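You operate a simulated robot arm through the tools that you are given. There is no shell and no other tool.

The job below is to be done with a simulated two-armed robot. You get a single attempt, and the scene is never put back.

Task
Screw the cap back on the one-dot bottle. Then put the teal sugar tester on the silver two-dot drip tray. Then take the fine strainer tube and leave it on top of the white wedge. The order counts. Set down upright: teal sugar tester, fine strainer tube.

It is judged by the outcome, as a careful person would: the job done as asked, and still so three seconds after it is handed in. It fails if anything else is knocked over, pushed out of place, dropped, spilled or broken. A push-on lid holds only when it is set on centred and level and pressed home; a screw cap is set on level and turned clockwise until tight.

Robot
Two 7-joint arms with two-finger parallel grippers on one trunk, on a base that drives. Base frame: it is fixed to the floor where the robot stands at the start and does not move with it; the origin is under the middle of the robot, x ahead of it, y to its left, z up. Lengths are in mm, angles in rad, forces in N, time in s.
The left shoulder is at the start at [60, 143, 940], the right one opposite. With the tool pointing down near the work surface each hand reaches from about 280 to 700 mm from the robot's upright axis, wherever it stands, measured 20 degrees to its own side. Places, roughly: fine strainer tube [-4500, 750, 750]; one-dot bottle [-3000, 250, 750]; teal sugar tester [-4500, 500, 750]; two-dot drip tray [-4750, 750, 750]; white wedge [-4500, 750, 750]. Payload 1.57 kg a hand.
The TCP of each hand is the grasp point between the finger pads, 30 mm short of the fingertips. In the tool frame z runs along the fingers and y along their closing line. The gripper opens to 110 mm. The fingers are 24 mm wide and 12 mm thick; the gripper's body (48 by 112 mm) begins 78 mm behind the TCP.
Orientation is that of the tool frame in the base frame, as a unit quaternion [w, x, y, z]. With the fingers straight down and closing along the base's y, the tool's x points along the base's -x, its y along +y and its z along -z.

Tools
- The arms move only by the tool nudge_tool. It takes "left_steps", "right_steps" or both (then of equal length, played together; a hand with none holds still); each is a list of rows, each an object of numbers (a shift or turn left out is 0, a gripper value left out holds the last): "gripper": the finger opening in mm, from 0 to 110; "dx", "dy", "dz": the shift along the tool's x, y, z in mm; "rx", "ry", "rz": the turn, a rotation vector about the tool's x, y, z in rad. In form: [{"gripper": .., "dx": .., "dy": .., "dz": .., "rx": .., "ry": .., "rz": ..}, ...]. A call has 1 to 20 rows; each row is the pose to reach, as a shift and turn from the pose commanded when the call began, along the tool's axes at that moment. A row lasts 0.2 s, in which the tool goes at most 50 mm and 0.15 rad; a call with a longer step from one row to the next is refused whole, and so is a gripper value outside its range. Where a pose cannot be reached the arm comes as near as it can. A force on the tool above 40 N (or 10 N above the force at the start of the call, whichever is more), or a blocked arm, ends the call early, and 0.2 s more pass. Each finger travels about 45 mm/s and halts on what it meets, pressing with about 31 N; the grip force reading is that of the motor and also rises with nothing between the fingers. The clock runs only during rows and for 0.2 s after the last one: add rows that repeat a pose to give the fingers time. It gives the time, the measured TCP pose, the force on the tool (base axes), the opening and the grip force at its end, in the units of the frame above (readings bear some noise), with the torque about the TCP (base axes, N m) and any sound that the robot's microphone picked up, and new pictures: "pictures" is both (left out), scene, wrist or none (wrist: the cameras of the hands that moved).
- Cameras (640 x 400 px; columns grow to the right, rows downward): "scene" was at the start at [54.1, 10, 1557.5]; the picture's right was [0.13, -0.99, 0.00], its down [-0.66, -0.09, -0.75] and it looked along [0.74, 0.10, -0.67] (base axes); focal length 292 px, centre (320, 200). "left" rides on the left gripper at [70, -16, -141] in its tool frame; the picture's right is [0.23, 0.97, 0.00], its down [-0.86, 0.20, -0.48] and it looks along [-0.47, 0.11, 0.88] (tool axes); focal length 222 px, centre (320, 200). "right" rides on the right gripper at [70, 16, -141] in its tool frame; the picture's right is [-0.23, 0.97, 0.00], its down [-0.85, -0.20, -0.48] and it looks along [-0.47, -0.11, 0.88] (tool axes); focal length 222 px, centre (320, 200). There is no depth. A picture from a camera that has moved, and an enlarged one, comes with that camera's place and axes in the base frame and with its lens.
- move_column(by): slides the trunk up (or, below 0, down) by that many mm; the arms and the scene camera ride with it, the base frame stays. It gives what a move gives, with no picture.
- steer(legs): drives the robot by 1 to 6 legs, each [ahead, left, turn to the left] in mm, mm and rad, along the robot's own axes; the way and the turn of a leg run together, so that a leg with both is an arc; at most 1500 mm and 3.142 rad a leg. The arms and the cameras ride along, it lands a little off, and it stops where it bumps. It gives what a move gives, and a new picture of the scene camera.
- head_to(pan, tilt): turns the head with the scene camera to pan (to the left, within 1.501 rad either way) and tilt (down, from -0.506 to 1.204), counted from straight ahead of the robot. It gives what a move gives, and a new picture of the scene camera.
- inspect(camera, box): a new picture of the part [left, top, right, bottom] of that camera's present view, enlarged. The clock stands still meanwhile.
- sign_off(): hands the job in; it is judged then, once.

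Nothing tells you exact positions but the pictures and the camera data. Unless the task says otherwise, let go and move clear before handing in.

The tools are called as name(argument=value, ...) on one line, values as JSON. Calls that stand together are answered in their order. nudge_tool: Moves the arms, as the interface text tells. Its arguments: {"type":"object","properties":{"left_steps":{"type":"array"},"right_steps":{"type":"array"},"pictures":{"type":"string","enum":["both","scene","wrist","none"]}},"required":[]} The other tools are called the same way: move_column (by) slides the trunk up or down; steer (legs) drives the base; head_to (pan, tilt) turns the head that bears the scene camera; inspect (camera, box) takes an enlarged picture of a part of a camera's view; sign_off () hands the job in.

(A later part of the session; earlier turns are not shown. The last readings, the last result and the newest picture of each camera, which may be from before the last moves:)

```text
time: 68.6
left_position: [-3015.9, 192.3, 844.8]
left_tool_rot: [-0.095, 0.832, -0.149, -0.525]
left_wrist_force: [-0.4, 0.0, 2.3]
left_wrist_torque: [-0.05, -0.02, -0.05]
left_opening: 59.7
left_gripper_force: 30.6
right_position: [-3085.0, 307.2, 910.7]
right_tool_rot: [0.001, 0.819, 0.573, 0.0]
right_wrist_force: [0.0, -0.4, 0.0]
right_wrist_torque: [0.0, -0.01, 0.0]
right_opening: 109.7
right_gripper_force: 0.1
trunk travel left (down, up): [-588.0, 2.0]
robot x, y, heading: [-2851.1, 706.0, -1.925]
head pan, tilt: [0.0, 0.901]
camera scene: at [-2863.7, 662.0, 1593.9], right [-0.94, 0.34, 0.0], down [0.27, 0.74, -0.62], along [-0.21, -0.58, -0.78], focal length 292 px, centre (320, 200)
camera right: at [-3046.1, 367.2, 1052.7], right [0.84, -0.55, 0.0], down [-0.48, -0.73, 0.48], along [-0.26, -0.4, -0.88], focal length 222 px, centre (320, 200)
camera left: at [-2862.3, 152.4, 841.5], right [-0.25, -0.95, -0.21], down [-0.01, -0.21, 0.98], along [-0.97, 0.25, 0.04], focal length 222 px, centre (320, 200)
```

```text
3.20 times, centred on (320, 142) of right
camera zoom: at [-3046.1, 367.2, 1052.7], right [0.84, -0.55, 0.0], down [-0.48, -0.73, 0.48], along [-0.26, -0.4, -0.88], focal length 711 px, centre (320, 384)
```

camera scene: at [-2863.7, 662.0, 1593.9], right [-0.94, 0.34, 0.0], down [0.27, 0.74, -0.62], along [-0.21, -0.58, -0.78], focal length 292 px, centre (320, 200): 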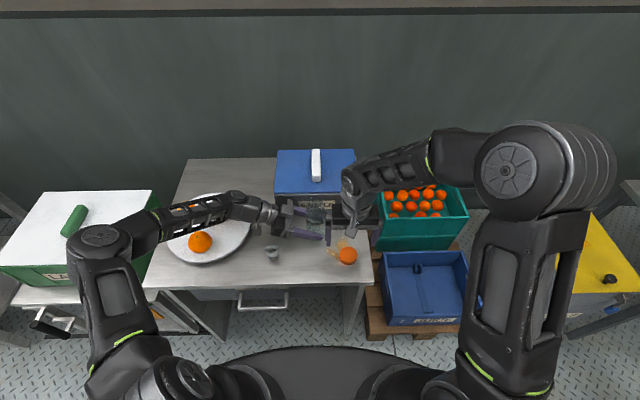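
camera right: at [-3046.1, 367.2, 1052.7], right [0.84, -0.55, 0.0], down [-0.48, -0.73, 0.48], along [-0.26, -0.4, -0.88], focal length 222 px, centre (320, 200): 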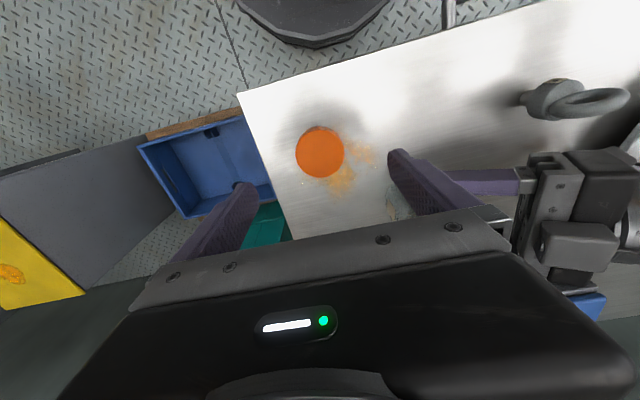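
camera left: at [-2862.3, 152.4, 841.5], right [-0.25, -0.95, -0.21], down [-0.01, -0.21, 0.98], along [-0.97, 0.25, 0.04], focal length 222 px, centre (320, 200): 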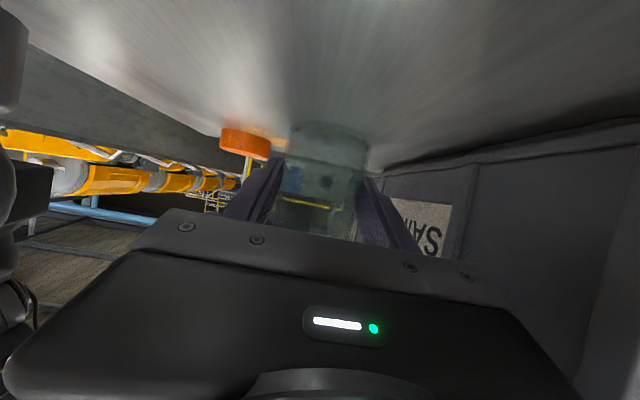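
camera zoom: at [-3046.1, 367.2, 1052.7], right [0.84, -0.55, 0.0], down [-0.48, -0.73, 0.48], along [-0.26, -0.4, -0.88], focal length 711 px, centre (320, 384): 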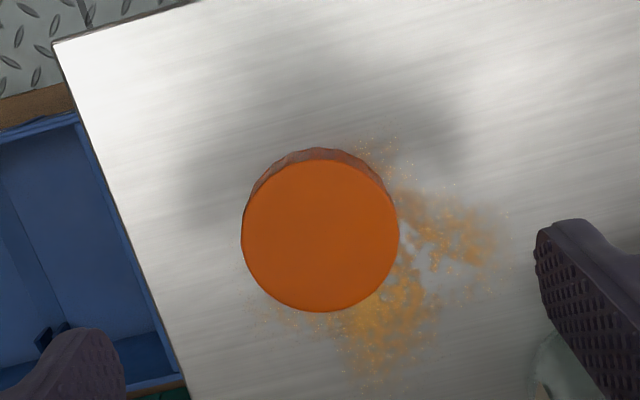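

The hand is centred over the cap within 2 mm. I'll pre-turn the right wrist counter-clockwise so the first tightening stroke is long.

nudge_tool(right_steps=[{"rz": -0.15}, {"rz": -0.3}, {"rz": -0.45}, {"rz": -0.6}, {"rz": -0.75}, {"rz": -0.9}, {"rz": -1.05}, {"rz": -1.2}, {"rz": -1.2, "gripper": 90}, {"rz": -1.2, "gripper": 80}])

inspect(camera="right", box=[220, 80, 420, 205])

```text
time: 70.8
left_position: [-3015.5, 192.7, 845.7]
left_tool_rot: [-0.095, 0.833, -0.15, -0.525]
left_wrist_force: [-0.4, -0.3, 5.2]
left_wrist_torque: [-0.06, 0.01, 0.0]
left_opening: 59.7
left_gripper_force: 31.1
right_position: [-3085.8, 306.1, 910.9]
right_tool_rot: [0.001, 0.353, 0.936, 0.0]
right_wrist_force: [-0.1, -0.2, -0.2]
right_wrist_torque: [0.02, -0.03, 0.0]
right_opening: 80.2
right_gripper_force: 0.1
trunk travel left (down, up): [-588.0, 2.0]
robot x, y, heading: [-2851.9, 705.7, -1.916]
head pan, tilt: [0.0, 0.901]
camera scene: at [-2863.9, 662.2, 1593.9], right [-0.94, 0.34, 0.0], down [0.27, 0.74, -0.62], along [-0.21, -0.58, -0.78], focal length 292 px, centre (320, 200)
camera right: at [-3127.4, 365.6, 1053.2], right [0.81, 0.58, 0.0], down [0.51, -0.71, 0.48], along [0.28, -0.39, -0.88], focal length 222 px, centre (320, 200)
```

scene: 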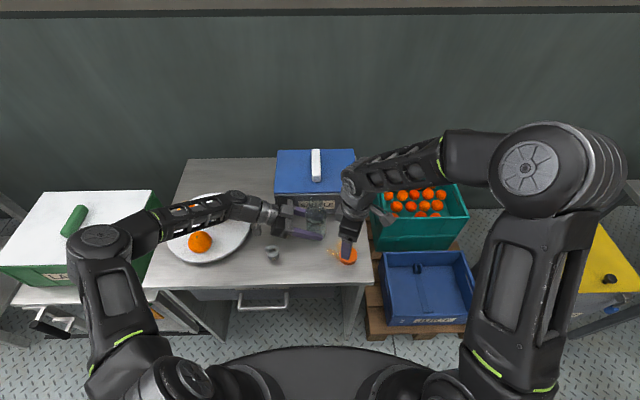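
right: 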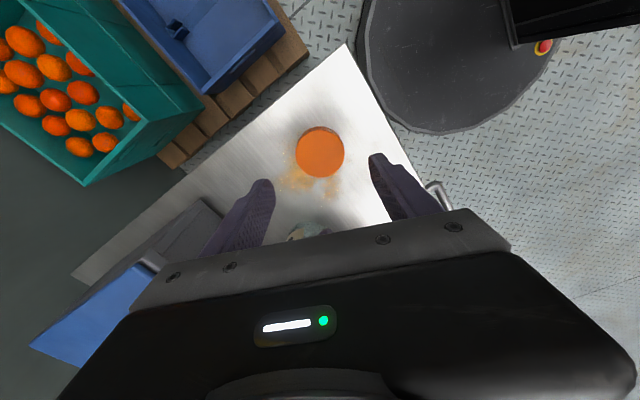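

```text
3.20 times, centred on (320, 142) of right
camera zoom: at [-3127.4, 365.6, 1053.2], right [0.81, 0.58, 0.0], down [0.51, -0.71, 0.48], along [0.28, -0.39, -0.88], focal length 711 px, centre (320, 384)
```

zoom: 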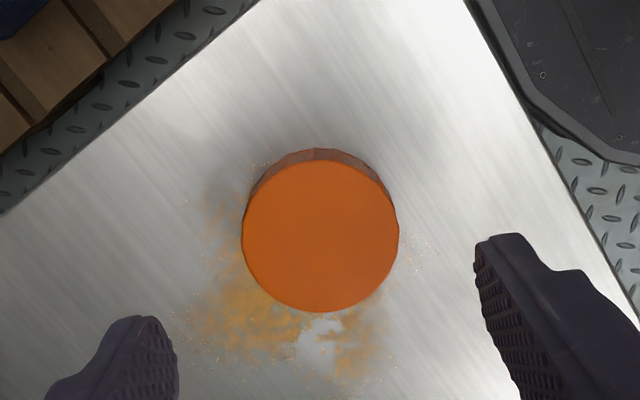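

The cap stays centred under rotation, so alignment is true. I'll descend and grip it.

nudge_tool(right_steps=[{"dz": 25}, {"dz": 50}, {"dz": 65}, {"dz": 73}, {"dz": 76}, {"dz": 76}], pictures="wrist")

nudge_tool(right_steps=[{"gripper": 60}, {"gripper": 40}, {"gripper": 40}, {"gripper": 40}, {"gripper": 40}], pictures="wrist")

```text
time: 72.2
left_position: [-3016.1, 193.2, 845.6]
left_tool_rot: [-0.095, 0.832, -0.15, -0.525]
left_wrist_force: [0.9, -0.3, 4.6]
left_wrist_torque: [-0.02, 0.0, 0.01]
left_opening: 59.6
left_gripper_force: 31.0
right_position: [-3085.6, 307.0, 835.3]
right_tool_rot: [0.0, 0.354, 0.935, -0.001]
right_wrist_force: [0.7, -0.4, -0.3]
right_wrist_torque: [0.01, -0.01, -0.03]
right_opening: 80.0
right_gripper_force: 0.0
trunk travel left (down, up): [-588.0, 2.0]
robot x, y, heading: [-2852.2, 706.9, -1.921]
head pan, tilt: [0.0, 0.901]
camera right: at [-3126.9, 366.3, 977.2], right [0.81, 0.58, 0.0], down [0.51, -0.71, 0.48], along [0.28, -0.39, -0.88], focal length 222 px, centre (320, 200)
```

right: 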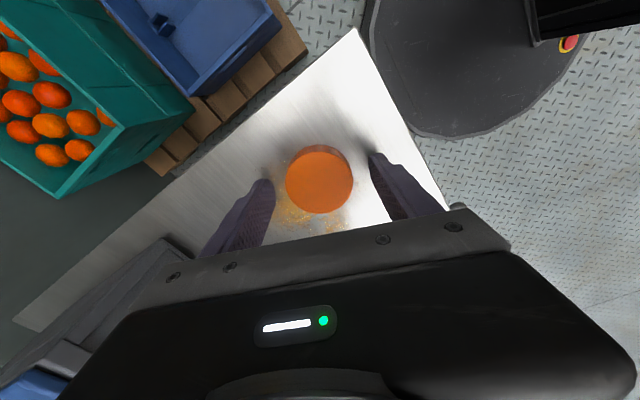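

```text
time: 73.4
left_position: [-3015.8, 192.0, 843.7]
left_tool_rot: [-0.095, 0.832, -0.15, -0.525]
left_wrist_force: [0.3, 1.0, 3.7]
left_wrist_torque: [0.01, 0.02, -0.02]
left_opening: 59.8
left_gripper_force: 31.1
right_position: [-3084.3, 308.4, 833.8]
right_tool_rot: [0.002, 0.353, 0.936, -0.001]
right_wrist_force: [-0.1, -0.4, 0.0]
right_wrist_torque: [-0.02, -0.01, 0.01]
right_opening: 51.4
right_gripper_force: 31.2
trunk travel left (down, up): [-588.0, 2.0]
robot x, y, heading: [-2847.1, 704.6, -1.922]
head pan, tilt: [0.0, 0.901]
camera right: at [-3126.9, 366.3, 977.3], right [0.81, 0.58, 0.0], down [0.51, -0.71, 0.48], along [0.28, -0.39, -0.88], focal length 222 px, centre (320, 200)
```

right: 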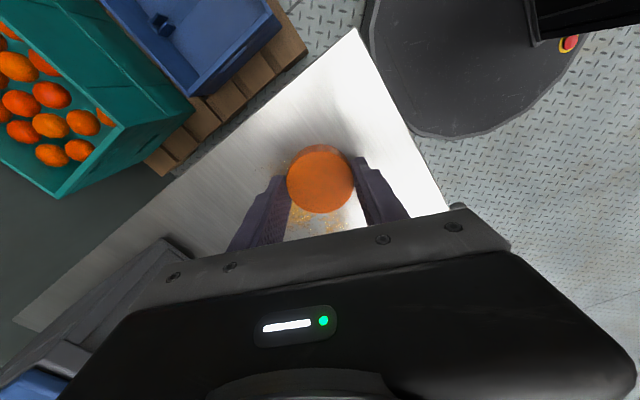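

Cap gripped (51 mm). I'll lift it and pass it over beyond the bottle so that the right wrist camera looks straight down on the neck.

nudge_tool(right_steps=[{"dz": -20}, {"dz": -60}, {"dz": -105}, {"dz": -150}, {"dz": -190}, {"dz": -215}, {"dx": -40, "dy": -5, "dz": -215}, {"dx": -85, "dy": -10, "dz": -215}, {"dx": -130, "dy": -15, "dz": -215}, {"dx": -165, "dy": -19, "dz": -215}, {"dx": -184, "dy": -21, "dz": -215}, {"dx": -184, "dy": -21, "dz": -215}])

inspect(camera="right", box=[220, 30, 420, 155])

```text
time: 76.0
left_position: [-3016.3, 192.0, 844.5]
left_tool_rot: [-0.095, 0.832, -0.15, -0.525]
left_wrist_force: [-0.2, 0.6, 3.4]
left_wrist_torque: [0.01, 0.04, 0.02]
left_opening: 59.8
left_gripper_force: 31.0
right_position: [-2960.7, 170.2, 1050.6]
right_tool_rot: [-0.001, 0.353, 0.935, 0.0]
right_wrist_force: [-0.6, 0.1, 0.2]
right_wrist_torque: [0.0, -0.02, -0.01]
right_opening: 51.6
right_gripper_force: 31.0
trunk travel left (down, up): [-588.0, 2.0]
robot x, y, heading: [-2846.7, 707.8, -1.922]
head pan, tilt: [0.0, 0.901]
camera scene: at [-2863.9, 662.3, 1593.8], right [-0.94, 0.34, 0.0], down [0.27, 0.74, -0.62], along [-0.21, -0.58, -0.78], focal length 292 px, centre (320, 200)
camera right: at [-3002.7, 229.0, 1192.9], right [0.81, 0.58, 0.0], down [0.51, -0.71, 0.48], along [0.28, -0.39, -0.88], focal length 222 px, centre (320, 200)
```

scene: 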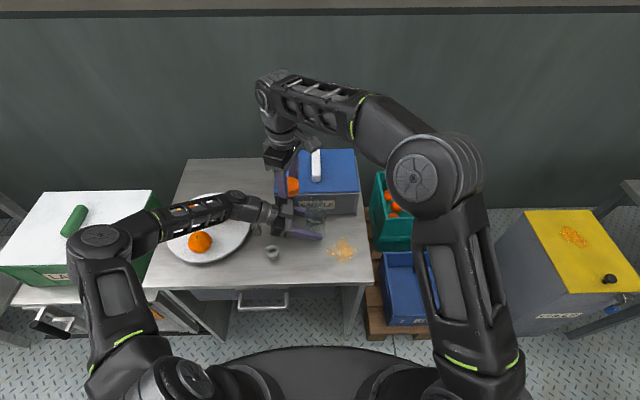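
right: 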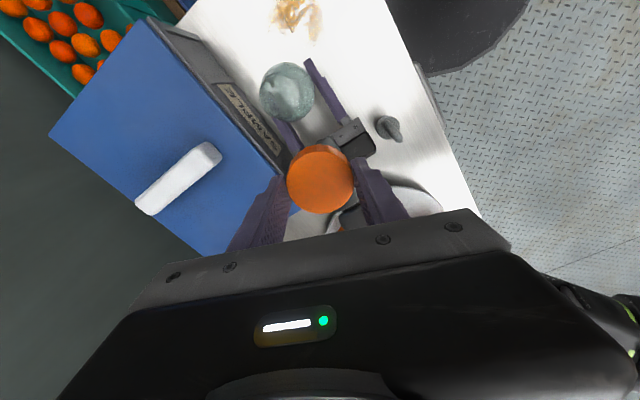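

```text
3.20 times, centred on (320, 92) of right
camera zoom: at [-3002.7, 229.0, 1192.9], right [0.81, 0.58, 0.0], down [0.51, -0.71, 0.48], along [0.28, -0.39, -0.88], focal length 711 px, centre (320, 544)
```

zoom: 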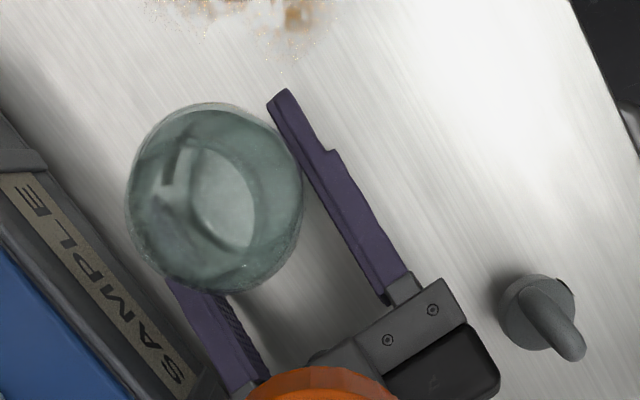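

inspect(camera="right", box=[254, 56, 326, 126])

```text
5.71 times, centred on (290, 91) of right
camera zoom: at [-3002.7, 229.0, 1192.9], right [0.81, 0.58, 0.0], down [0.51, -0.71, 0.48], along [0.28, -0.39, -0.88], focal length 1269 px, centre (491, 823)
```

zoom: 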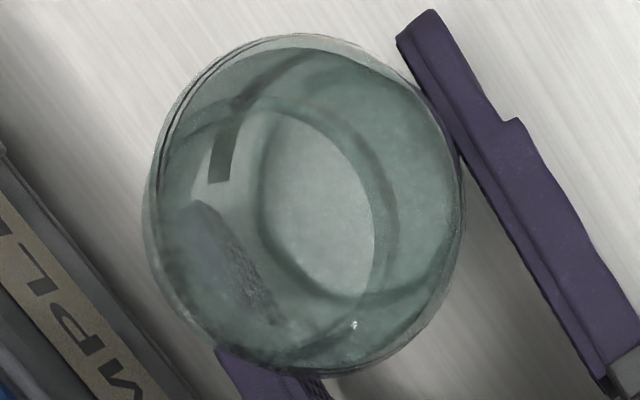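

The neck is seen from above; its axis works out at about base (-3023.5, 194.1). I'll place the cap over it, stopping about 10 mm above the rim to check.

nudge_tool(right_steps=[{"dx": 25, "dy": -9}, {"dx": 50, "dy": -18}, {"dx": 62.9, "dy": -23.6}, {"dx": 62.9, "dy": -23.6, "dz": 15}, {"dx": 62.9, "dy": -23.6, "dz": 35}, {"dx": 62.9, "dy": -23.6, "dz": 35}])

inspect(camera="scene", box=[270, 150, 366, 230])

```text
time: 77.4
left_position: [-3016.2, 191.9, 843.7]
left_tool_rot: [-0.095, 0.832, -0.149, -0.526]
left_wrist_force: [1.0, -0.4, 3.5]
left_wrist_torque: [-0.05, -0.02, -0.01]
left_opening: 59.9
left_gripper_force: 30.8
right_position: [-3024.4, 194.8, 1015.1]
right_tool_rot: [0.0, 0.353, 0.935, 0.0]
right_wrist_force: [-0.3, 0.1, 0.0]
right_wrist_torque: [0.01, 0.02, -0.01]
right_opening: 51.4
right_gripper_force: 30.9
trunk travel left (down, up): [-588.0, 2.0]
robot x, y, heading: [-2847.8, 707.9, -1.92]
head pan, tilt: [0.0, 0.901]
camera scene: at [-2863.7, 662.1, 1593.9], right [-0.94, 0.34, 0.0], down [0.27, 0.74, -0.62], along [-0.21, -0.58, -0.78], focal length 292 px, centre (320, 200)
camera right: at [-3065.6, 252.6, 1156.7], right [0.81, 0.58, 0.0], down [0.51, -0.71, 0.48], along [0.28, -0.39, -0.88], focal length 222 px, centre (320, 200)
```

scene: 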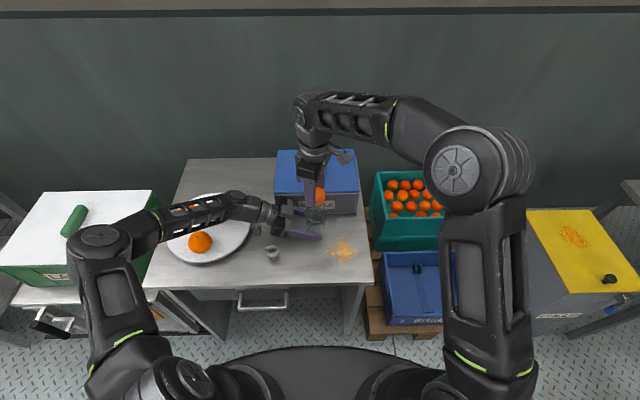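
right: 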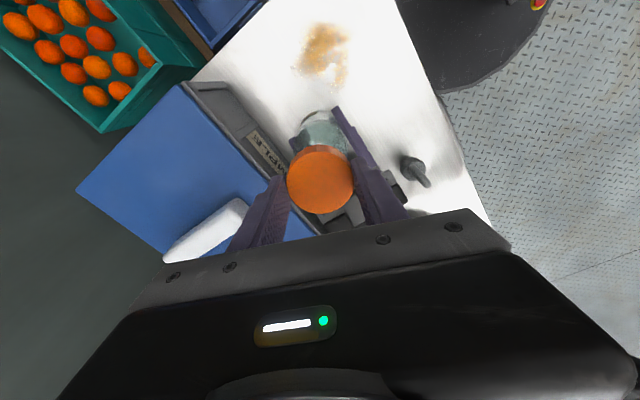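

```text
5.00 times, centred on (318, 190) of scene
camera zoom: at [-2863.7, 662.1, 1593.9], right [-0.94, 0.34, 0.0], down [0.27, 0.74, -0.62], along [-0.21, -0.58, -0.78], focal length 1460 px, centre (330, 250)
```

zoom: 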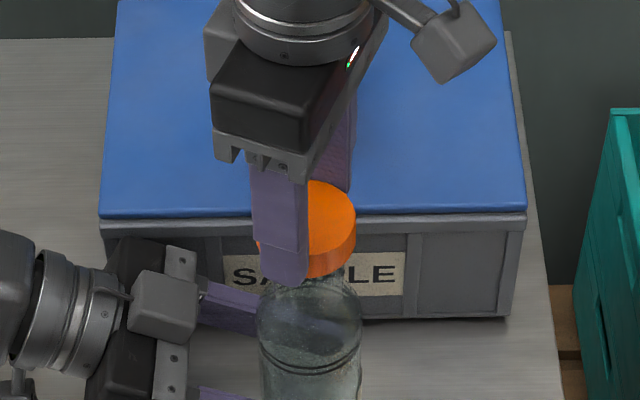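

Aligned laterally. Descending in small steps with force checks.

nudge_tool(right_steps=[{"dz": 5}, {"dz": 10}, {"dz": 10}], pictures="none")

nudge_tool(right_steps=[{"dz": 2}, {"dz": 4}, {"dz": 4}], pictures="none")

nudge_tool(right_steps=[{"dz": 2}, {"dz": 4}, {"dz": 4}], pictures="none")

```text
time: 78.2
left_position: [-3016.4, 193.2, 843.7]
left_tool_rot: [-0.096, 0.832, -0.15, -0.525]
left_wrist_force: [1.8, -0.6, 4.2]
left_wrist_torque: [-0.08, 0.01, 0.02]
left_opening: 59.7
left_gripper_force: 31.1
right_position: [-3024.1, 192.9, 1005.1]
right_tool_rot: [-0.001, 0.353, 0.936, 0.0]
right_wrist_force: [-0.3, 0.3, -0.7]
right_wrist_torque: [-0.01, -0.01, -0.02]
right_opening: 51.7
right_gripper_force: 30.6
trunk travel left (down, up): [-588.0, 2.0]
robot x, y, heading: [-2846.3, 708.6, -1.92]
head pan, tilt: [0.0, 0.901]
```

```text
time: 79.0
left_position: [-3015.5, 192.4, 844.2]
left_tool_rot: [-0.096, 0.832, -0.15, -0.525]
left_wrist_force: [0.0, -1.2, 3.3]
left_wrist_torque: [-0.03, 0.0, 0.0]
left_opening: 59.6
left_gripper_force: 30.9
right_position: [-3022.7, 194.1, 1001.8]
right_tool_rot: [0.0, 0.353, 0.936, 0.0]
right_wrist_force: [0.4, -0.3, -0.4]
right_wrist_torque: [-0.01, 0.02, 0.0]
right_opening: 51.6
right_gripper_force: 30.7
trunk travel left (down, up): [-588.0, 2.0]
robot x, y, heading: [-2847.7, 706.5, -1.925]
head pan, tilt: [0.0, 0.901]
```

```text
time: 79.8
left_position: [-3014.7, 193.4, 844.5]
left_tool_rot: [-0.094, 0.833, -0.15, -0.524]
left_wrist_force: [-3.3, -4.7, -4.2]
left_wrist_torque: [-0.07, 0.0, 0.06]
left_opening: 59.6
left_gripper_force: 31.0
right_position: [-3024.3, 194.5, 999.7]
right_tool_rot: [0.001, 0.353, 0.936, -0.001]
right_wrist_force: [0.1, 2.3, 20.7]
right_wrist_torque: [0.5, 0.12, 0.01]
right_opening: 51.8
right_gripper_force: 31.1
trunk travel left (down, up): [-588.0, 2.0]
robot x, y, heading: [-2851.4, 706.4, -1.923]
head pan, tilt: [0.0, 0.901]
```

Rim contact at the front side of the cap: the neck is a few mm further toward the robot. I'll lift, shift 4 mm in +y and retry.

nudge_tool(right_steps=[{"dz": -6}, {"dx": 3.4, "dy": 2.3, "dz": -6}, {"dx": 3.4, "dy": 2.3, "dz": -3}, {"dx": 3.4, "dy": 2.3, "dz": -1}, {"dx": 3.4, "dy": 2.3, "dz": -1}], pictures="none")

nudge_tool(right_steps=[{"dz": 1}, {"dz": 2}, {"dz": 2}], pictures="none")

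```text
time: 81.0
left_position: [-3016.9, 192.9, 845.0]
left_tool_rot: [-0.095, 0.832, -0.149, -0.526]
left_wrist_force: [0.0, 3.2, 1.6]
left_wrist_torque: [-0.25, -0.11, -0.02]
left_opening: 59.5
left_gripper_force: 30.7
right_position: [-3023.9, 198.1, 998.8]
right_tool_rot: [0.001, 0.354, 0.935, 0.0]
right_wrist_force: [1.2, -1.2, -0.7]
right_wrist_torque: [-0.07, -0.04, 0.03]
right_opening: 51.5
right_gripper_force: 30.6
trunk travel left (down, up): [-588.0, 2.0]
robot x, y, heading: [-2850.9, 708.5, -1.924]
head pan, tilt: [0.0, 0.901]
```

```text
time: 81.8
left_position: [-3016.2, 192.9, 844.7]
left_tool_rot: [-0.096, 0.832, -0.15, -0.525]
left_wrist_force: [-1.2, 2.9, 1.9]
left_wrist_torque: [-0.35, -0.15, -0.04]
left_opening: 59.7
left_gripper_force: 30.7
right_position: [-3025.5, 197.8, 996.2]
right_tool_rot: [0.0, 0.354, 0.935, 0.0]
right_wrist_force: [1.2, -3.0, 1.3]
right_wrist_torque: [-0.13, -0.09, 0.01]
right_opening: 51.4
right_gripper_force: 31.2
trunk travel left (down, up): [-588.0, 2.0]
robot x, y, heading: [-2848.8, 705.4, -1.916]
head pan, tilt: [0.0, 0.901]
```

The cap has slipped over the rim (z 996, little force). A slight recentring and further down.

nudge_tool(right_steps=[{"dx": -1, "dy": -0.5}, {"dx": -1, "dy": -0.5, "dz": 2}, {"dx": -1, "dy": -0.5, "dz": 4}, {"dx": -1, "dy": -0.5, "dz": 4}], pictures="none")

nudge_tool(right_steps=[{"dz": 1.5}, {"dz": 3}, {"dz": 3}], pictures="none")

```text
time: 82.8
left_position: [-3016.7, 191.3, 844.6]
left_tool_rot: [-0.095, 0.832, -0.149, -0.526]
left_wrist_force: [-1.1, 0.3, 2.3]
left_wrist_torque: [0.02, 0.04, 0.01]
left_opening: 59.8
left_gripper_force: 30.8
right_position: [-3025.4, 197.0, 991.3]
right_tool_rot: [0.001, 0.353, 0.936, 0.001]
right_wrist_force: [-0.1, 0.8, 0.7]
right_wrist_torque: [0.03, -0.01, 0.0]
right_opening: 51.7
right_gripper_force: 31.1
trunk travel left (down, up): [-588.0, 2.0]
robot x, y, heading: [-2847.2, 704.1, -1.924]
head pan, tilt: [0.0, 0.901]
```

```text
time: 83.6
left_position: [-3016.9, 192.6, 844.2]
left_tool_rot: [-0.095, 0.833, -0.149, -0.525]
left_wrist_force: [0.7, -0.6, 2.6]
left_wrist_torque: [-0.02, 0.07, 0.07]
left_opening: 59.7
left_gripper_force: 30.9
right_position: [-3024.0, 196.3, 988.2]
right_tool_rot: [0.0, 0.354, 0.935, 0.0]
right_wrist_force: [0.3, 0.5, -0.1]
right_wrist_torque: [0.04, -0.01, -0.01]
right_opening: 51.5
right_gripper_force: 30.8
trunk travel left (down, up): [-588.0, 2.0]
robot x, y, heading: [-2849.6, 707.5, -1.922]
head pan, tilt: [0.0, 0.901]
```

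Forces are almost zero: well centred. Continuing down until it seats.

nudge_tool(right_steps=[{"dz": 1.5}, {"dz": 3}, {"dz": 3}], pictures="none")

nudge_tool(right_steps=[{"dz": 1}, {"dz": 2}, {"dz": 2}], pictures="none")

```text
time: 84.4
left_position: [-3015.6, 194.4, 844.6]
left_tool_rot: [-0.096, 0.832, -0.15, -0.525]
left_wrist_force: [-1.4, 3.3, 2.8]
left_wrist_torque: [-0.28, -0.08, -0.06]
left_opening: 60.0
left_gripper_force: 31.0
right_position: [-3024.6, 196.3, 987.1]
right_tool_rot: [0.001, 0.353, 0.936, -0.001]
right_wrist_force: [1.1, -3.1, -0.6]
right_wrist_torque: [-0.22, -0.03, 0.0]
right_opening: 51.5
right_gripper_force: 31.2
trunk travel left (down, up): [-588.0, 2.0]
robot x, y, heading: [-2847.9, 705.9, -1.919]
head pan, tilt: [0.0, 0.901]
```

```text
time: 85.2
left_position: [-3016.8, 192.2, 844.0]
left_tool_rot: [-0.095, 0.832, -0.15, -0.525]
left_wrist_force: [-3.8, 3.0, -2.3]
left_wrist_torque: [-0.16, 0.08, -0.02]
left_opening: 59.8
left_gripper_force: 30.5
right_position: [-3024.9, 196.9, 985.7]
right_tool_rot: [0.001, 0.353, 0.936, -0.001]
right_wrist_force: [0.7, -2.1, 12.9]
right_wrist_torque: [-0.09, -0.05, -0.02]
right_opening: 52.0
right_gripper_force: 30.9
trunk travel left (down, up): [-588.0, 2.0]
robot x, y, heading: [-2852.2, 704.9, -1.916]
head pan, tilt: [0.0, 0.901]
```

Seated with the load central and level. Now turn clockwise.

nudge_tool(right_steps=[{"rz": 0.13}, {"rz": 0.26}, {"rz": 0.39}, {"rz": 0.52}, {"rz": 0.65}, {"rz": 0.78}, {"rz": 0.91}, {"rz": 1.04}, {"rz": 1.17}, {"rz": 1.3}])

inspect(camera="scene", box=[270, 150, 366, 230])

```text
time: 87.4
left_position: [-3016.2, 192.4, 844.7]
left_tool_rot: [-0.095, 0.832, -0.15, -0.526]
left_wrist_force: [-8.1, 5.8, -5.2]
left_wrist_torque: [-0.41, -0.9, -0.07]
left_opening: 59.9
left_gripper_force: 31.3
right_position: [-3024.7, 197.3, 983.9]
right_tool_rot: [0.001, 0.848, 0.53, -0.001]
right_wrist_force: [9.7, -4.9, 12.8]
right_wrist_torque: [-0.17, -0.35, 0.01]
right_opening: 51.6
right_gripper_force: 31.1
trunk travel left (down, up): [-588.0, 2.0]
robot x, y, heading: [-2849.0, 711.7, -1.922]
head pan, tilt: [0.0, 0.901]
camera scene: at [-2863.6, 662.5, 1593.8], right [-0.94, 0.34, 0.0], down [0.27, 0.74, -0.62], along [-0.21, -0.58, -0.78], focal length 292 px, centre (320, 200)
camera right: at [-2979.2, 252.7, 1126.8], right [0.78, -0.63, 0.0], down [-0.55, -0.68, 0.48], along [-0.3, -0.37, -0.88], focal length 222 px, centre (320, 200)
```

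scene: 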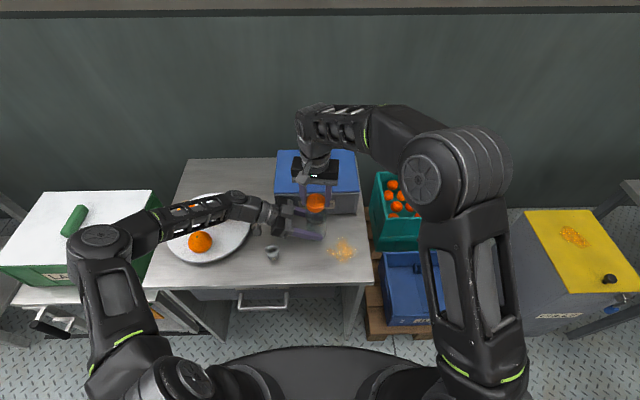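
right: 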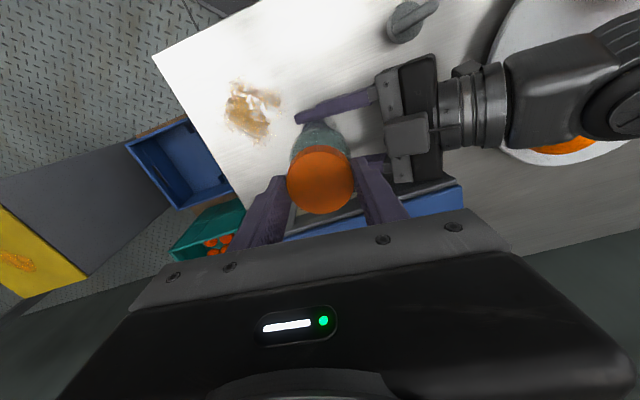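

```text
5.00 times, centred on (318, 190) of scene
camera zoom: at [-2863.6, 662.5, 1593.8], right [-0.94, 0.34, 0.0], down [0.27, 0.74, -0.62], along [-0.21, -0.58, -0.78], focal length 1460 px, centre (330, 250)
```

zoom: 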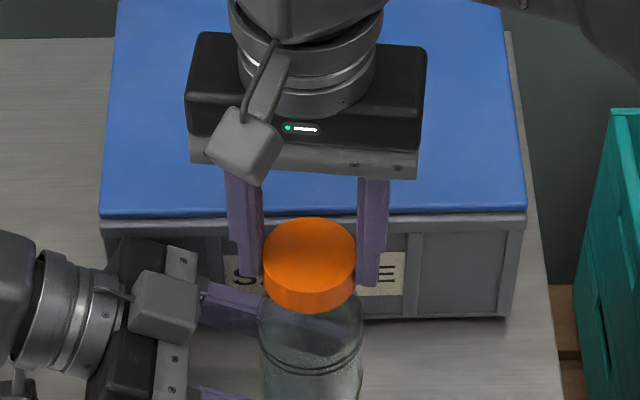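

The cap has sunk about 2 mm while turning, so the thread is engaging. I'll relieve the small side load and keep turning.

nudge_tool(right_steps=[{"dy": 1, "rz": 0.0}, {"dy": 1.5, "rz": 0.13, "dz": 0.3}, {"dy": 1.5, "rz": 0.26, "dz": 0.6}, {"dy": 1.5, "rz": 0.39, "dz": 0.8}, {"dy": 1.5, "rz": 0.52, "dz": 1}, {"dy": 1.5, "rz": 0.65, "dz": 1.2}, {"dy": 1.5, "rz": 0.78, "dz": 1.4}, {"dy": 1.5, "rz": 0.91, "dz": 1.6}, {"dy": 1.5, "rz": 1.04, "dz": 1.8}, {"dy": 1.5, "rz": 1.17, "dz": 2}], pictures="wrist")

```text
time: 89.6
left_position: [-3016.4, 193.2, 844.2]
left_tool_rot: [-0.095, 0.833, -0.15, -0.525]
left_wrist_force: [-4.0, 1.1, -10.4]
left_wrist_torque: [-0.14, 0.2, 0.02]
left_opening: 59.6
left_gripper_force: 30.8
right_position: [-3022.9, 195.0, 983.2]
right_tool_rot: [0.001, 1.0, -0.026, 0.0]
right_wrist_force: [0.9, -1.8, 27.9]
right_wrist_torque: [0.07, -0.08, -0.05]
right_opening: 51.5
right_gripper_force: 31.1
trunk travel left (down, up): [-588.0, 2.0]
robot x, y, heading: [-2849.6, 705.2, -1.923]
head pan, tilt: [0.0, 0.901]
camera right: at [-2954.7, 176.8, 1125.6], right [-0.28, -0.96, 0.0], down [-0.84, 0.25, 0.48], along [-0.46, 0.13, -0.88], focal length 222 px, centre (320, 200)
```

right: 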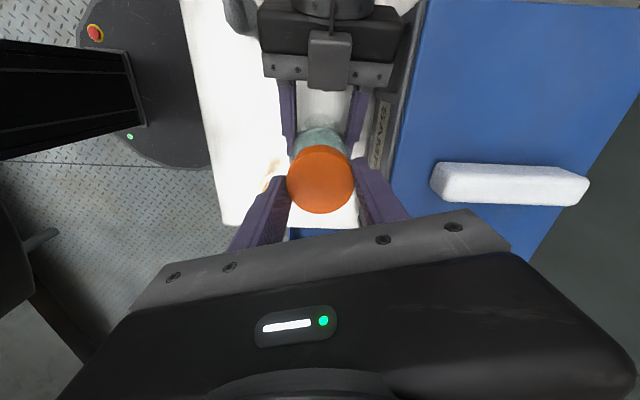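

nudge_tool(right_steps=[{"rz": 0.13, "dz": -1}, {"rz": 0.26, "dz": -1}, {"rz": 0.39, "dz": -1}, {"rz": 0.52, "dz": -1}, {"rz": 0.65, "dz": -1}, {"rz": 0.78, "dz": -0.8}], pictures="none")

```text
time: 91.0
left_position: [-3015.4, 193.6, 845.1]
left_tool_rot: [-0.096, 0.833, -0.151, -0.524]
left_wrist_force: [3.4, 4.6, -2.9]
left_wrist_torque: [-0.29, 0.12, -1.1]
left_opening: 59.9
left_gripper_force: 31.0
right_position: [-3024.1, 196.6, 981.9]
right_tool_rot: [0.0, 0.915, -0.404, -0.001]
right_wrist_force: [-1.5, -5.0, 12.2]
right_wrist_torque: [-0.15, 0.15, 1.02]
right_opening: 51.7
right_gripper_force: 31.2
trunk travel left (down, up): [-588.0, 2.0]
robot x, y, heading: [-2849.2, 707.7, -1.926]
head pan, tilt: [0.0, 0.901]
```

Torque has jumped to about 1 N·m: the cap is tightening. One small extra turn to confirm.

nudge_tool(right_steps=[{"rz": 0.06}, {"rz": 0.12}, {"rz": 0.12}], pictures="none")

```text
time: 91.8
left_position: [-3016.2, 194.3, 845.6]
left_tool_rot: [-0.095, 0.832, -0.15, -0.525]
left_wrist_force: [7.0, 8.8, 0.8]
left_wrist_torque: [-0.8, 0.3, -1.01]
left_opening: 60.0
left_gripper_force: 30.6
right_position: [-3023.3, 196.3, 983.5]
right_tool_rot: [0.001, 0.889, -0.458, 0.0]
right_wrist_force: [-3.7, -9.1, 4.3]
right_wrist_torque: [-0.31, 0.23, 0.88]
right_opening: 51.2
right_gripper_force: 31.0
trunk travel left (down, up): [-588.0, 2.0]
robot x, y, heading: [-2851.0, 707.4, -1.92]
head pan, tilt: [0.0, 0.901]
```

The torque no longer rises (the grip slips), so the cap is tight. I'll open the right hand and lift it off.

nudge_tool(right_steps=[{"gripper": 60}, {"gripper": 75}, {"gripper": 80}, {"gripper": 80, "dz": -20}, {"gripper": 80, "dz": -60}, {"gripper": 80, "dz": -100}, {"gripper": 80, "dz": -100}])

inspect(camera="scene", box=[270, 160, 366, 240])

```text
time: 93.4
left_position: [-3017.0, 192.0, 844.8]
left_tool_rot: [-0.095, 0.833, -0.15, -0.525]
left_wrist_force: [0.4, -0.6, 4.6]
left_wrist_torque: [0.12, 0.06, 0.01]
left_opening: 59.8
left_gripper_force: 30.9
right_position: [-3022.9, 195.9, 1083.2]
right_tool_rot: [0.0, 0.889, -0.458, 0.0]
right_wrist_force: [-0.5, 0.7, -0.2]
right_wrist_torque: [0.02, 0.0, 0.02]
right_opening: 79.9
right_gripper_force: 0.0
trunk travel left (down, up): [-588.0, 2.0]
robot x, y, heading: [-2851.4, 703.1, -1.921]
head pan, tilt: [0.0, 0.901]
camera scene: at [-2863.7, 662.0, 1593.9], right [-0.94, 0.34, 0.0], down [0.27, 0.74, -0.62], along [-0.21, -0.58, -0.78], focal length 292 px, centre (320, 200)
camera right: at [-2996.7, 129.4, 1225.2], right [-0.92, -0.38, 0.0], down [-0.33, 0.81, 0.48], along [-0.18, 0.44, -0.88], focal length 222 px, centre (320, 200)
```

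scene: 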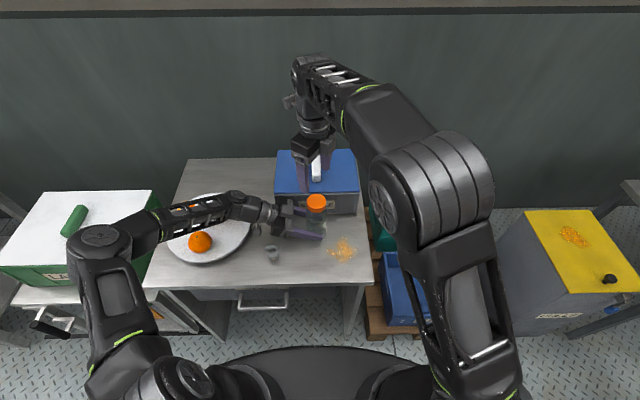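
right: 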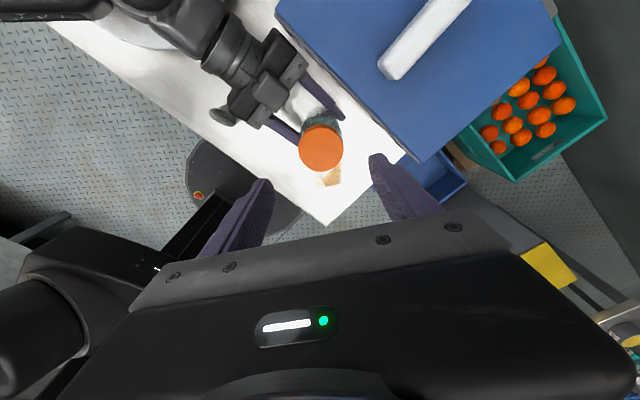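

```text
5.00 times, centred on (318, 200) of scene
camera zoom: at [-2863.7, 662.0, 1593.9], right [-0.94, 0.34, 0.0], down [0.27, 0.74, -0.62], along [-0.21, -0.58, -0.78], focal length 1460 px, centre (330, 200)
```

zoom: 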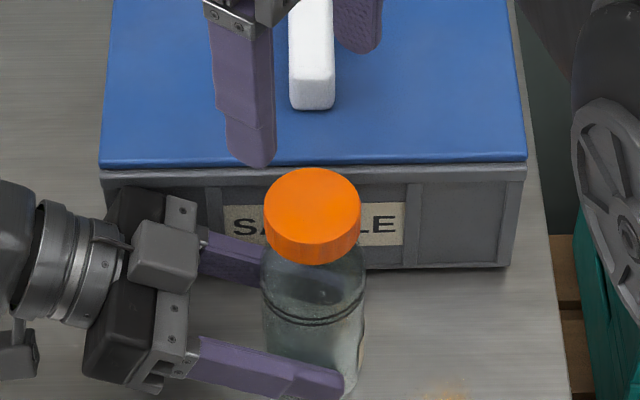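

The cap sits level on the bottle. I'll unwind the right hand away to the right first, holding the left still.

nudge_tool(right_steps=[{"dx": -10, "dy": 4, "rz": -0.14}, {"dx": -25, "dy": 8, "rz": -0.29}, {"dx": -40, "dy": 13, "rz": -0.43}, {"dx": -55, "dy": 18, "rz": -0.58}, {"dx": -70, "dy": 23, "rz": -0.72}, {"dx": -85, "dy": 28, "rz": -0.87}, {"dx": -100, "dy": 33, "rz": -1.01}, {"dx": -115, "dy": 38, "rz": -1.16}, {"dx": -130, "dy": 43, "rz": -1.3}, {"dx": -145, "dy": 48, "rz": -1.45}, {"dx": -160, "dy": 53, "rz": -1.59}, {"dx": -175, "dy": 58, "rz": -1.74}, {"dx": -190, "dy": 62, "rz": -1.88}, {"dx": -199, "dy": 64, "rz": -2.03}, {"dx": -199, "dy": 64, "rz": -2.17}], pictures="scene")

nudge_tool(left_steps=[{"gripper": 70}, {"gripper": 80}, {"gripper": 85}, {"gripper": 85}], pictures="wrist")

inspect(camera="scene", box=[250, 160, 378, 260])

```text
time: 96.6
left_position: [-3016.5, 192.5, 845.0]
left_tool_rot: [-0.096, 0.832, -0.15, -0.525]
left_wrist_force: [0.7, 0.6, 2.9]
left_wrist_torque: [0.06, 0.08, -0.02]
left_opening: 59.8
left_gripper_force: 30.9
right_position: [-3190.5, 320.8, 1083.1]
right_tool_rot: [0.0, 0.819, 0.574, 0.0]
right_wrist_force: [-0.1, 0.1, 1.3]
right_wrist_torque: [0.0, 0.0, 0.0]
right_opening: 79.8
right_gripper_force: 0.0
trunk travel left (down, up): [-588.0, 2.0]
robot x, y, heading: [-2846.9, 704.2, -1.923]
head pan, tilt: [0.0, 0.901]
camera scene: at [-2863.8, 662.2, 1593.8], right [-0.94, 0.34, 0.0], down [0.27, 0.74, -0.62], along [-0.21, -0.58, -0.78], focal length 292 px, centre (320, 200)
```

scene: 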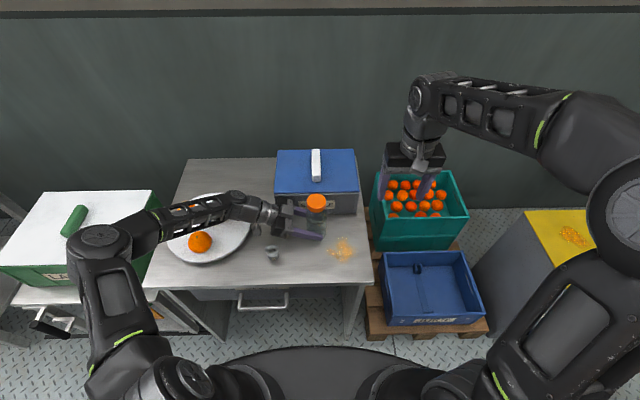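

```text
time: 97.6
left_position: [-3016.7, 192.9, 844.3]
left_tool_rot: [-0.095, 0.832, -0.15, -0.525]
left_wrist_force: [-0.3, 0.9, 0.7]
left_wrist_torque: [-0.02, 0.01, 0.01]
left_opening: 85.1
left_gripper_force: 0.0
right_position: [-3191.4, 319.6, 1082.8]
right_tool_rot: [0.001, 0.82, 0.573, 0.0]
right_wrist_force: [-0.7, -0.1, 0.5]
right_wrist_torque: [0.02, 0.02, 0.04]
right_opening: 80.0
right_gripper_force: 0.2
trunk travel left (down, up): [-588.0, 2.0]
robot x, y, heading: [-2847.5, 706.1, -1.924]
head pan, tilt: [0.0, 0.901]
camera left: at [-2862.3, 152.4, 841.2], right [-0.25, -0.95, -0.21], down [-0.01, -0.21, 0.98], along [-0.97, 0.25, 0.04], focal length 222 px, centre (320, 200)
```

left: 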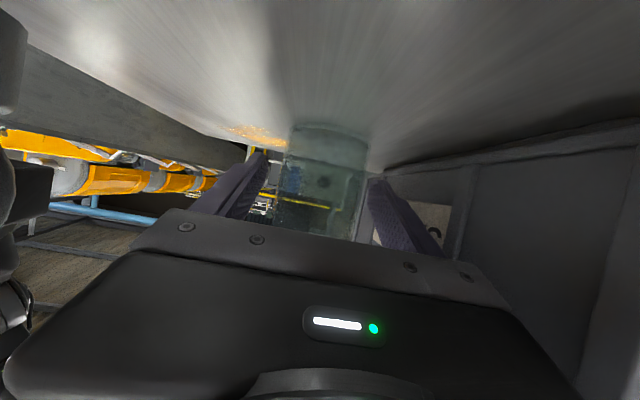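

```text
4.00 times, centred on (314, 210) of scene
camera zoom: at [-2864.0, 661.9, 1593.8], right [-0.94, 0.34, 0.0], down [0.27, 0.74, -0.62], along [-0.21, -0.58, -0.78], focal length 1168 px, centre (344, 160)
```

zoom: 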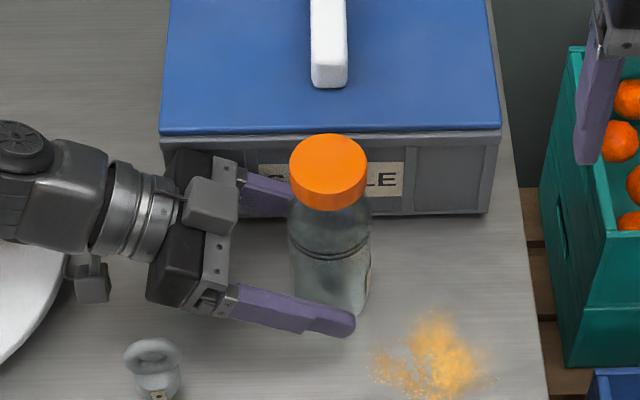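

Bottle is free and standing. I retreat the left hand along its own axis, then up.

nudge_tool(left_steps=[{"dz": -15}, {"dz": -35}, {"dz": -55}, {"dz": -75}, {"dz": -95}, {"dz": -95}], pictures="scene")

```text
time: 99.0
left_position: [-2935.4, 163.1, 887.0]
left_tool_rot: [-0.096, 0.832, -0.151, -0.525]
left_wrist_force: [0.1, -0.1, -0.5]
left_wrist_torque: [-0.01, 0.0, 0.03]
left_opening: 84.8
left_gripper_force: 0.0
right_position: [-3191.0, 320.2, 1082.8]
right_tool_rot: [0.0, 0.82, 0.573, 0.0]
right_wrist_force: [-0.1, 0.6, -0.3]
right_wrist_torque: [0.0, 0.01, 0.01]
right_opening: 79.9
right_gripper_force: 0.1
trunk travel left (down, up): [-588.0, 2.0]
robot x, y, heading: [-2847.6, 706.0, -1.92]
head pan, tilt: [0.0, 0.901]
camera scene: at [-2864.2, 661.8, 1593.8], right [-0.94, 0.34, 0.0], down [0.27, 0.74, -0.62], along [-0.21, -0.58, -0.78], focal length 292 px, centre (320, 200)
```

scene: 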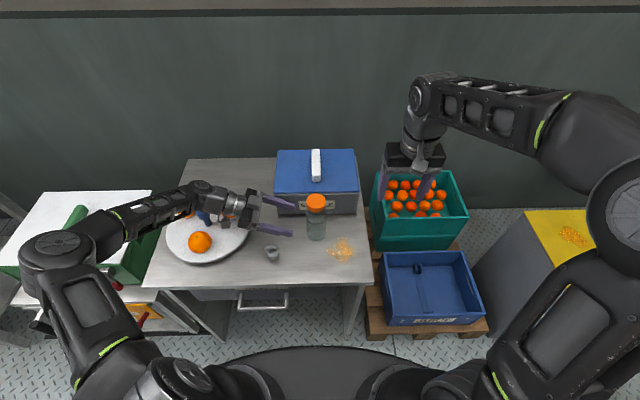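

nudge_tool(left_steps=[{"dx": -18, "dz": -9}, {"dx": -54, "dz": -26}, {"dx": -90, "dz": -44}, {"dx": -126, "dz": -61}, {"dx": -162, "dz": -79}, {"dx": -198, "dz": -96, "ry": 0.12}, {"dx": -198, "dz": -96, "ry": 0.26}, {"dx": -198, "dz": -96, "ry": 0.4}, {"dx": -198, "dz": -96, "ry": 0.54}, {"dx": -198, "dz": -96, "ry": 0.68}, {"dx": -198, "dz": -96, "ry": 0.82}, {"dx": -198, "dz": -96, "ry": 0.96}, {"dx": -198, "dz": -96, "ry": 1.1}, {"dx": -198, "dz": -96, "ry": 1.1}], pictures="scene")

inspect(camera="scene", box=[170, 160, 370, 285])

```text
time: 102.0
left_position: [-2934.7, 162.0, 1105.0]
left_tool_rot: [-0.003, 0.984, -0.178, -0.013]
left_wrist_force: [-0.5, 0.0, 0.4]
left_wrist_torque: [0.02, 0.03, 0.02]
left_opening: 85.2
left_gripper_force: 0.2
right_position: [-3191.1, 321.3, 1083.4]
right_tool_rot: [0.0, 0.82, 0.573, 0.0]
right_wrist_force: [-0.1, 0.2, 0.0]
right_wrist_torque: [-0.02, 0.03, 0.02]
right_opening: 80.2
right_gripper_force: 0.0
trunk travel left (down, up): [-588.0, 2.0]
robot x, y, heading: [-2848.6, 707.2, -1.927]
head pan, tilt: [0.0, 0.901]
camera scene: at [-2863.4, 661.8, 1593.8], right [-0.94, 0.34, 0.0], down [0.27, 0.74, -0.62], along [-0.21, -0.58, -0.78], focal length 292 px, centre (320, 200)
```

scene: 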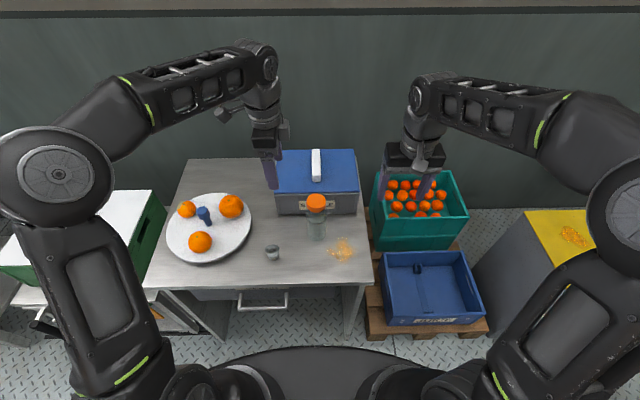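

```text
3.20 times, centred on (270, 222) of scene
camera zoom: at [-2863.4, 661.8, 1593.8], right [-0.94, 0.34, 0.0], down [0.27, 0.74, -0.62], along [-0.21, -0.58, -0.78], focal length 934 px, centre (480, 128)
```

zoom: 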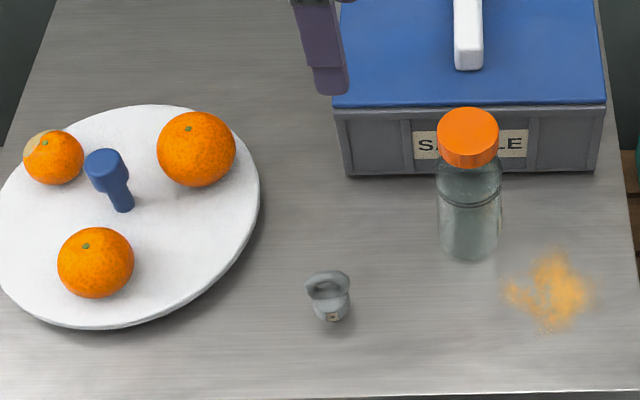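

First job done: the bottle is capped and standing, all else in place. I'll restore the left hand's yaw, back off, and strafe right along the aisle to the next table.

nudge_tool(left_steps=[{"rz": -0.14}, {"rz": -0.28}, {"rz": -0.42}, {"rz": -0.56}, {"rz": -0.7}, {"rz": -0.84}, {"rz": -0.98}, {"rz": -1.12}, {"rz": -1.26}, {"rz": -1.4}, {"rz": -1.54}, {"rz": -1.58}], pictures="none")

steer(legs=[[-350, 0, 0], [0, -1000, 0]])

head_to(pan=-0.5, tilt=0.7)

```text
time: 104.6
left_position: [-2934.1, 161.7, 1106.2]
left_tool_rot: [-0.011, 0.818, 0.575, -0.006]
left_wrist_force: [0.6, -0.6, 0.2]
left_wrist_torque: [0.01, -0.02, 0.0]
left_opening: 85.0
left_gripper_force: 0.0
right_position: [-3191.1, 321.3, 1083.0]
right_tool_rot: [0.002, 0.819, 0.573, 0.001]
right_wrist_force: [0.5, 0.5, -0.9]
right_wrist_torque: [0.0, -0.01, 0.02]
right_opening: 80.0
right_gripper_force: 0.0
trunk travel left (down, up): [-588.0, 2.0]
robot x, y, heading: [-2849.6, 706.6, -1.925]
head pan, tilt: [0.0, 0.901]
```

```text
time: 111.7
left_position: [-3762.6, 843.0, 1105.5]
left_tool_rot: [-0.011, 0.821, 0.571, -0.006]
left_wrist_force: [0.2, 0.7, -0.1]
left_wrist_torque: [-0.01, 0.03, 0.02]
left_opening: 85.1
left_gripper_force: 0.1
right_position: [-4018.1, 1003.9, 1082.3]
right_tool_rot: [0.001, 0.822, 0.57, 0.0]
right_wrist_force: [-0.3, 0.3, -0.4]
right_wrist_torque: [0.02, -0.05, 0.0]
right_opening: 79.9
right_gripper_force: 0.0
trunk travel left (down, up): [-588.0, 2.0]
robot x, y, heading: [-3671.5, 1385.7, -1.93]
head pan, tilt: [0.0, 0.901]
camera scene: at [-3688.7, 1342.6, 1593.8], right [-0.94, 0.35, 0.0], down [0.28, 0.73, -0.62], along [-0.22, -0.58, -0.78], focal length 292 px, centre (320, 200)
```

scene: 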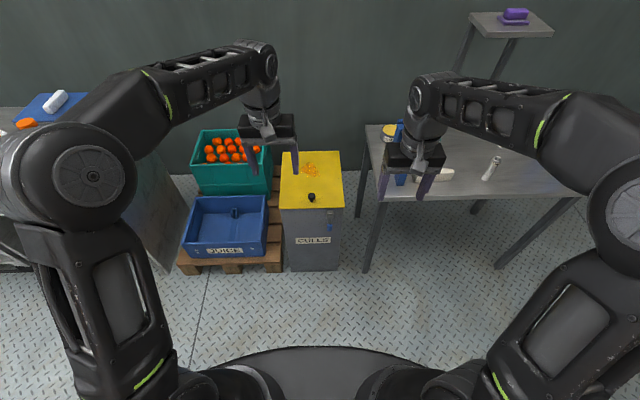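

```text
time: 112.6
left_position: [-3763.0, 842.8, 1106.0]
left_tool_rot: [-0.011, 0.821, 0.571, -0.007]
left_wrist_force: [0.9, 0.3, -0.3]
left_wrist_torque: [-0.05, 0.0, 0.0]
left_opening: 85.1
left_gripper_force: 0.1
right_position: [-4018.1, 1003.9, 1083.1]
right_tool_rot: [0.001, 0.822, 0.57, 0.0]
right_wrist_force: [-0.3, 0.1, -0.3]
right_wrist_torque: [-0.01, 0.01, 0.0]
right_opening: 80.0
right_gripper_force: 0.0
trunk travel left (down, up): [-588.0, 2.0]
robot x, y, heading: [-3673.8, 1388.7, -1.926]
head pan, tilt: [-0.499, 0.7]
camera scene: at [-3726.0, 1357.5, 1610.0], right [-0.65, 0.76, 0.0], down [0.49, 0.42, -0.76], along [-0.58, -0.5, -0.64], focal length 292 px, centre (320, 200)
```

scene: 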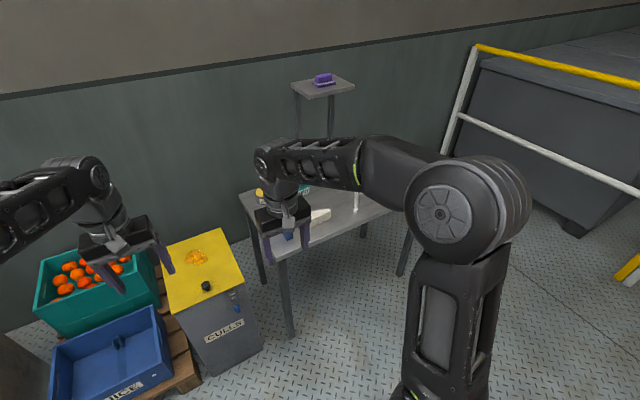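

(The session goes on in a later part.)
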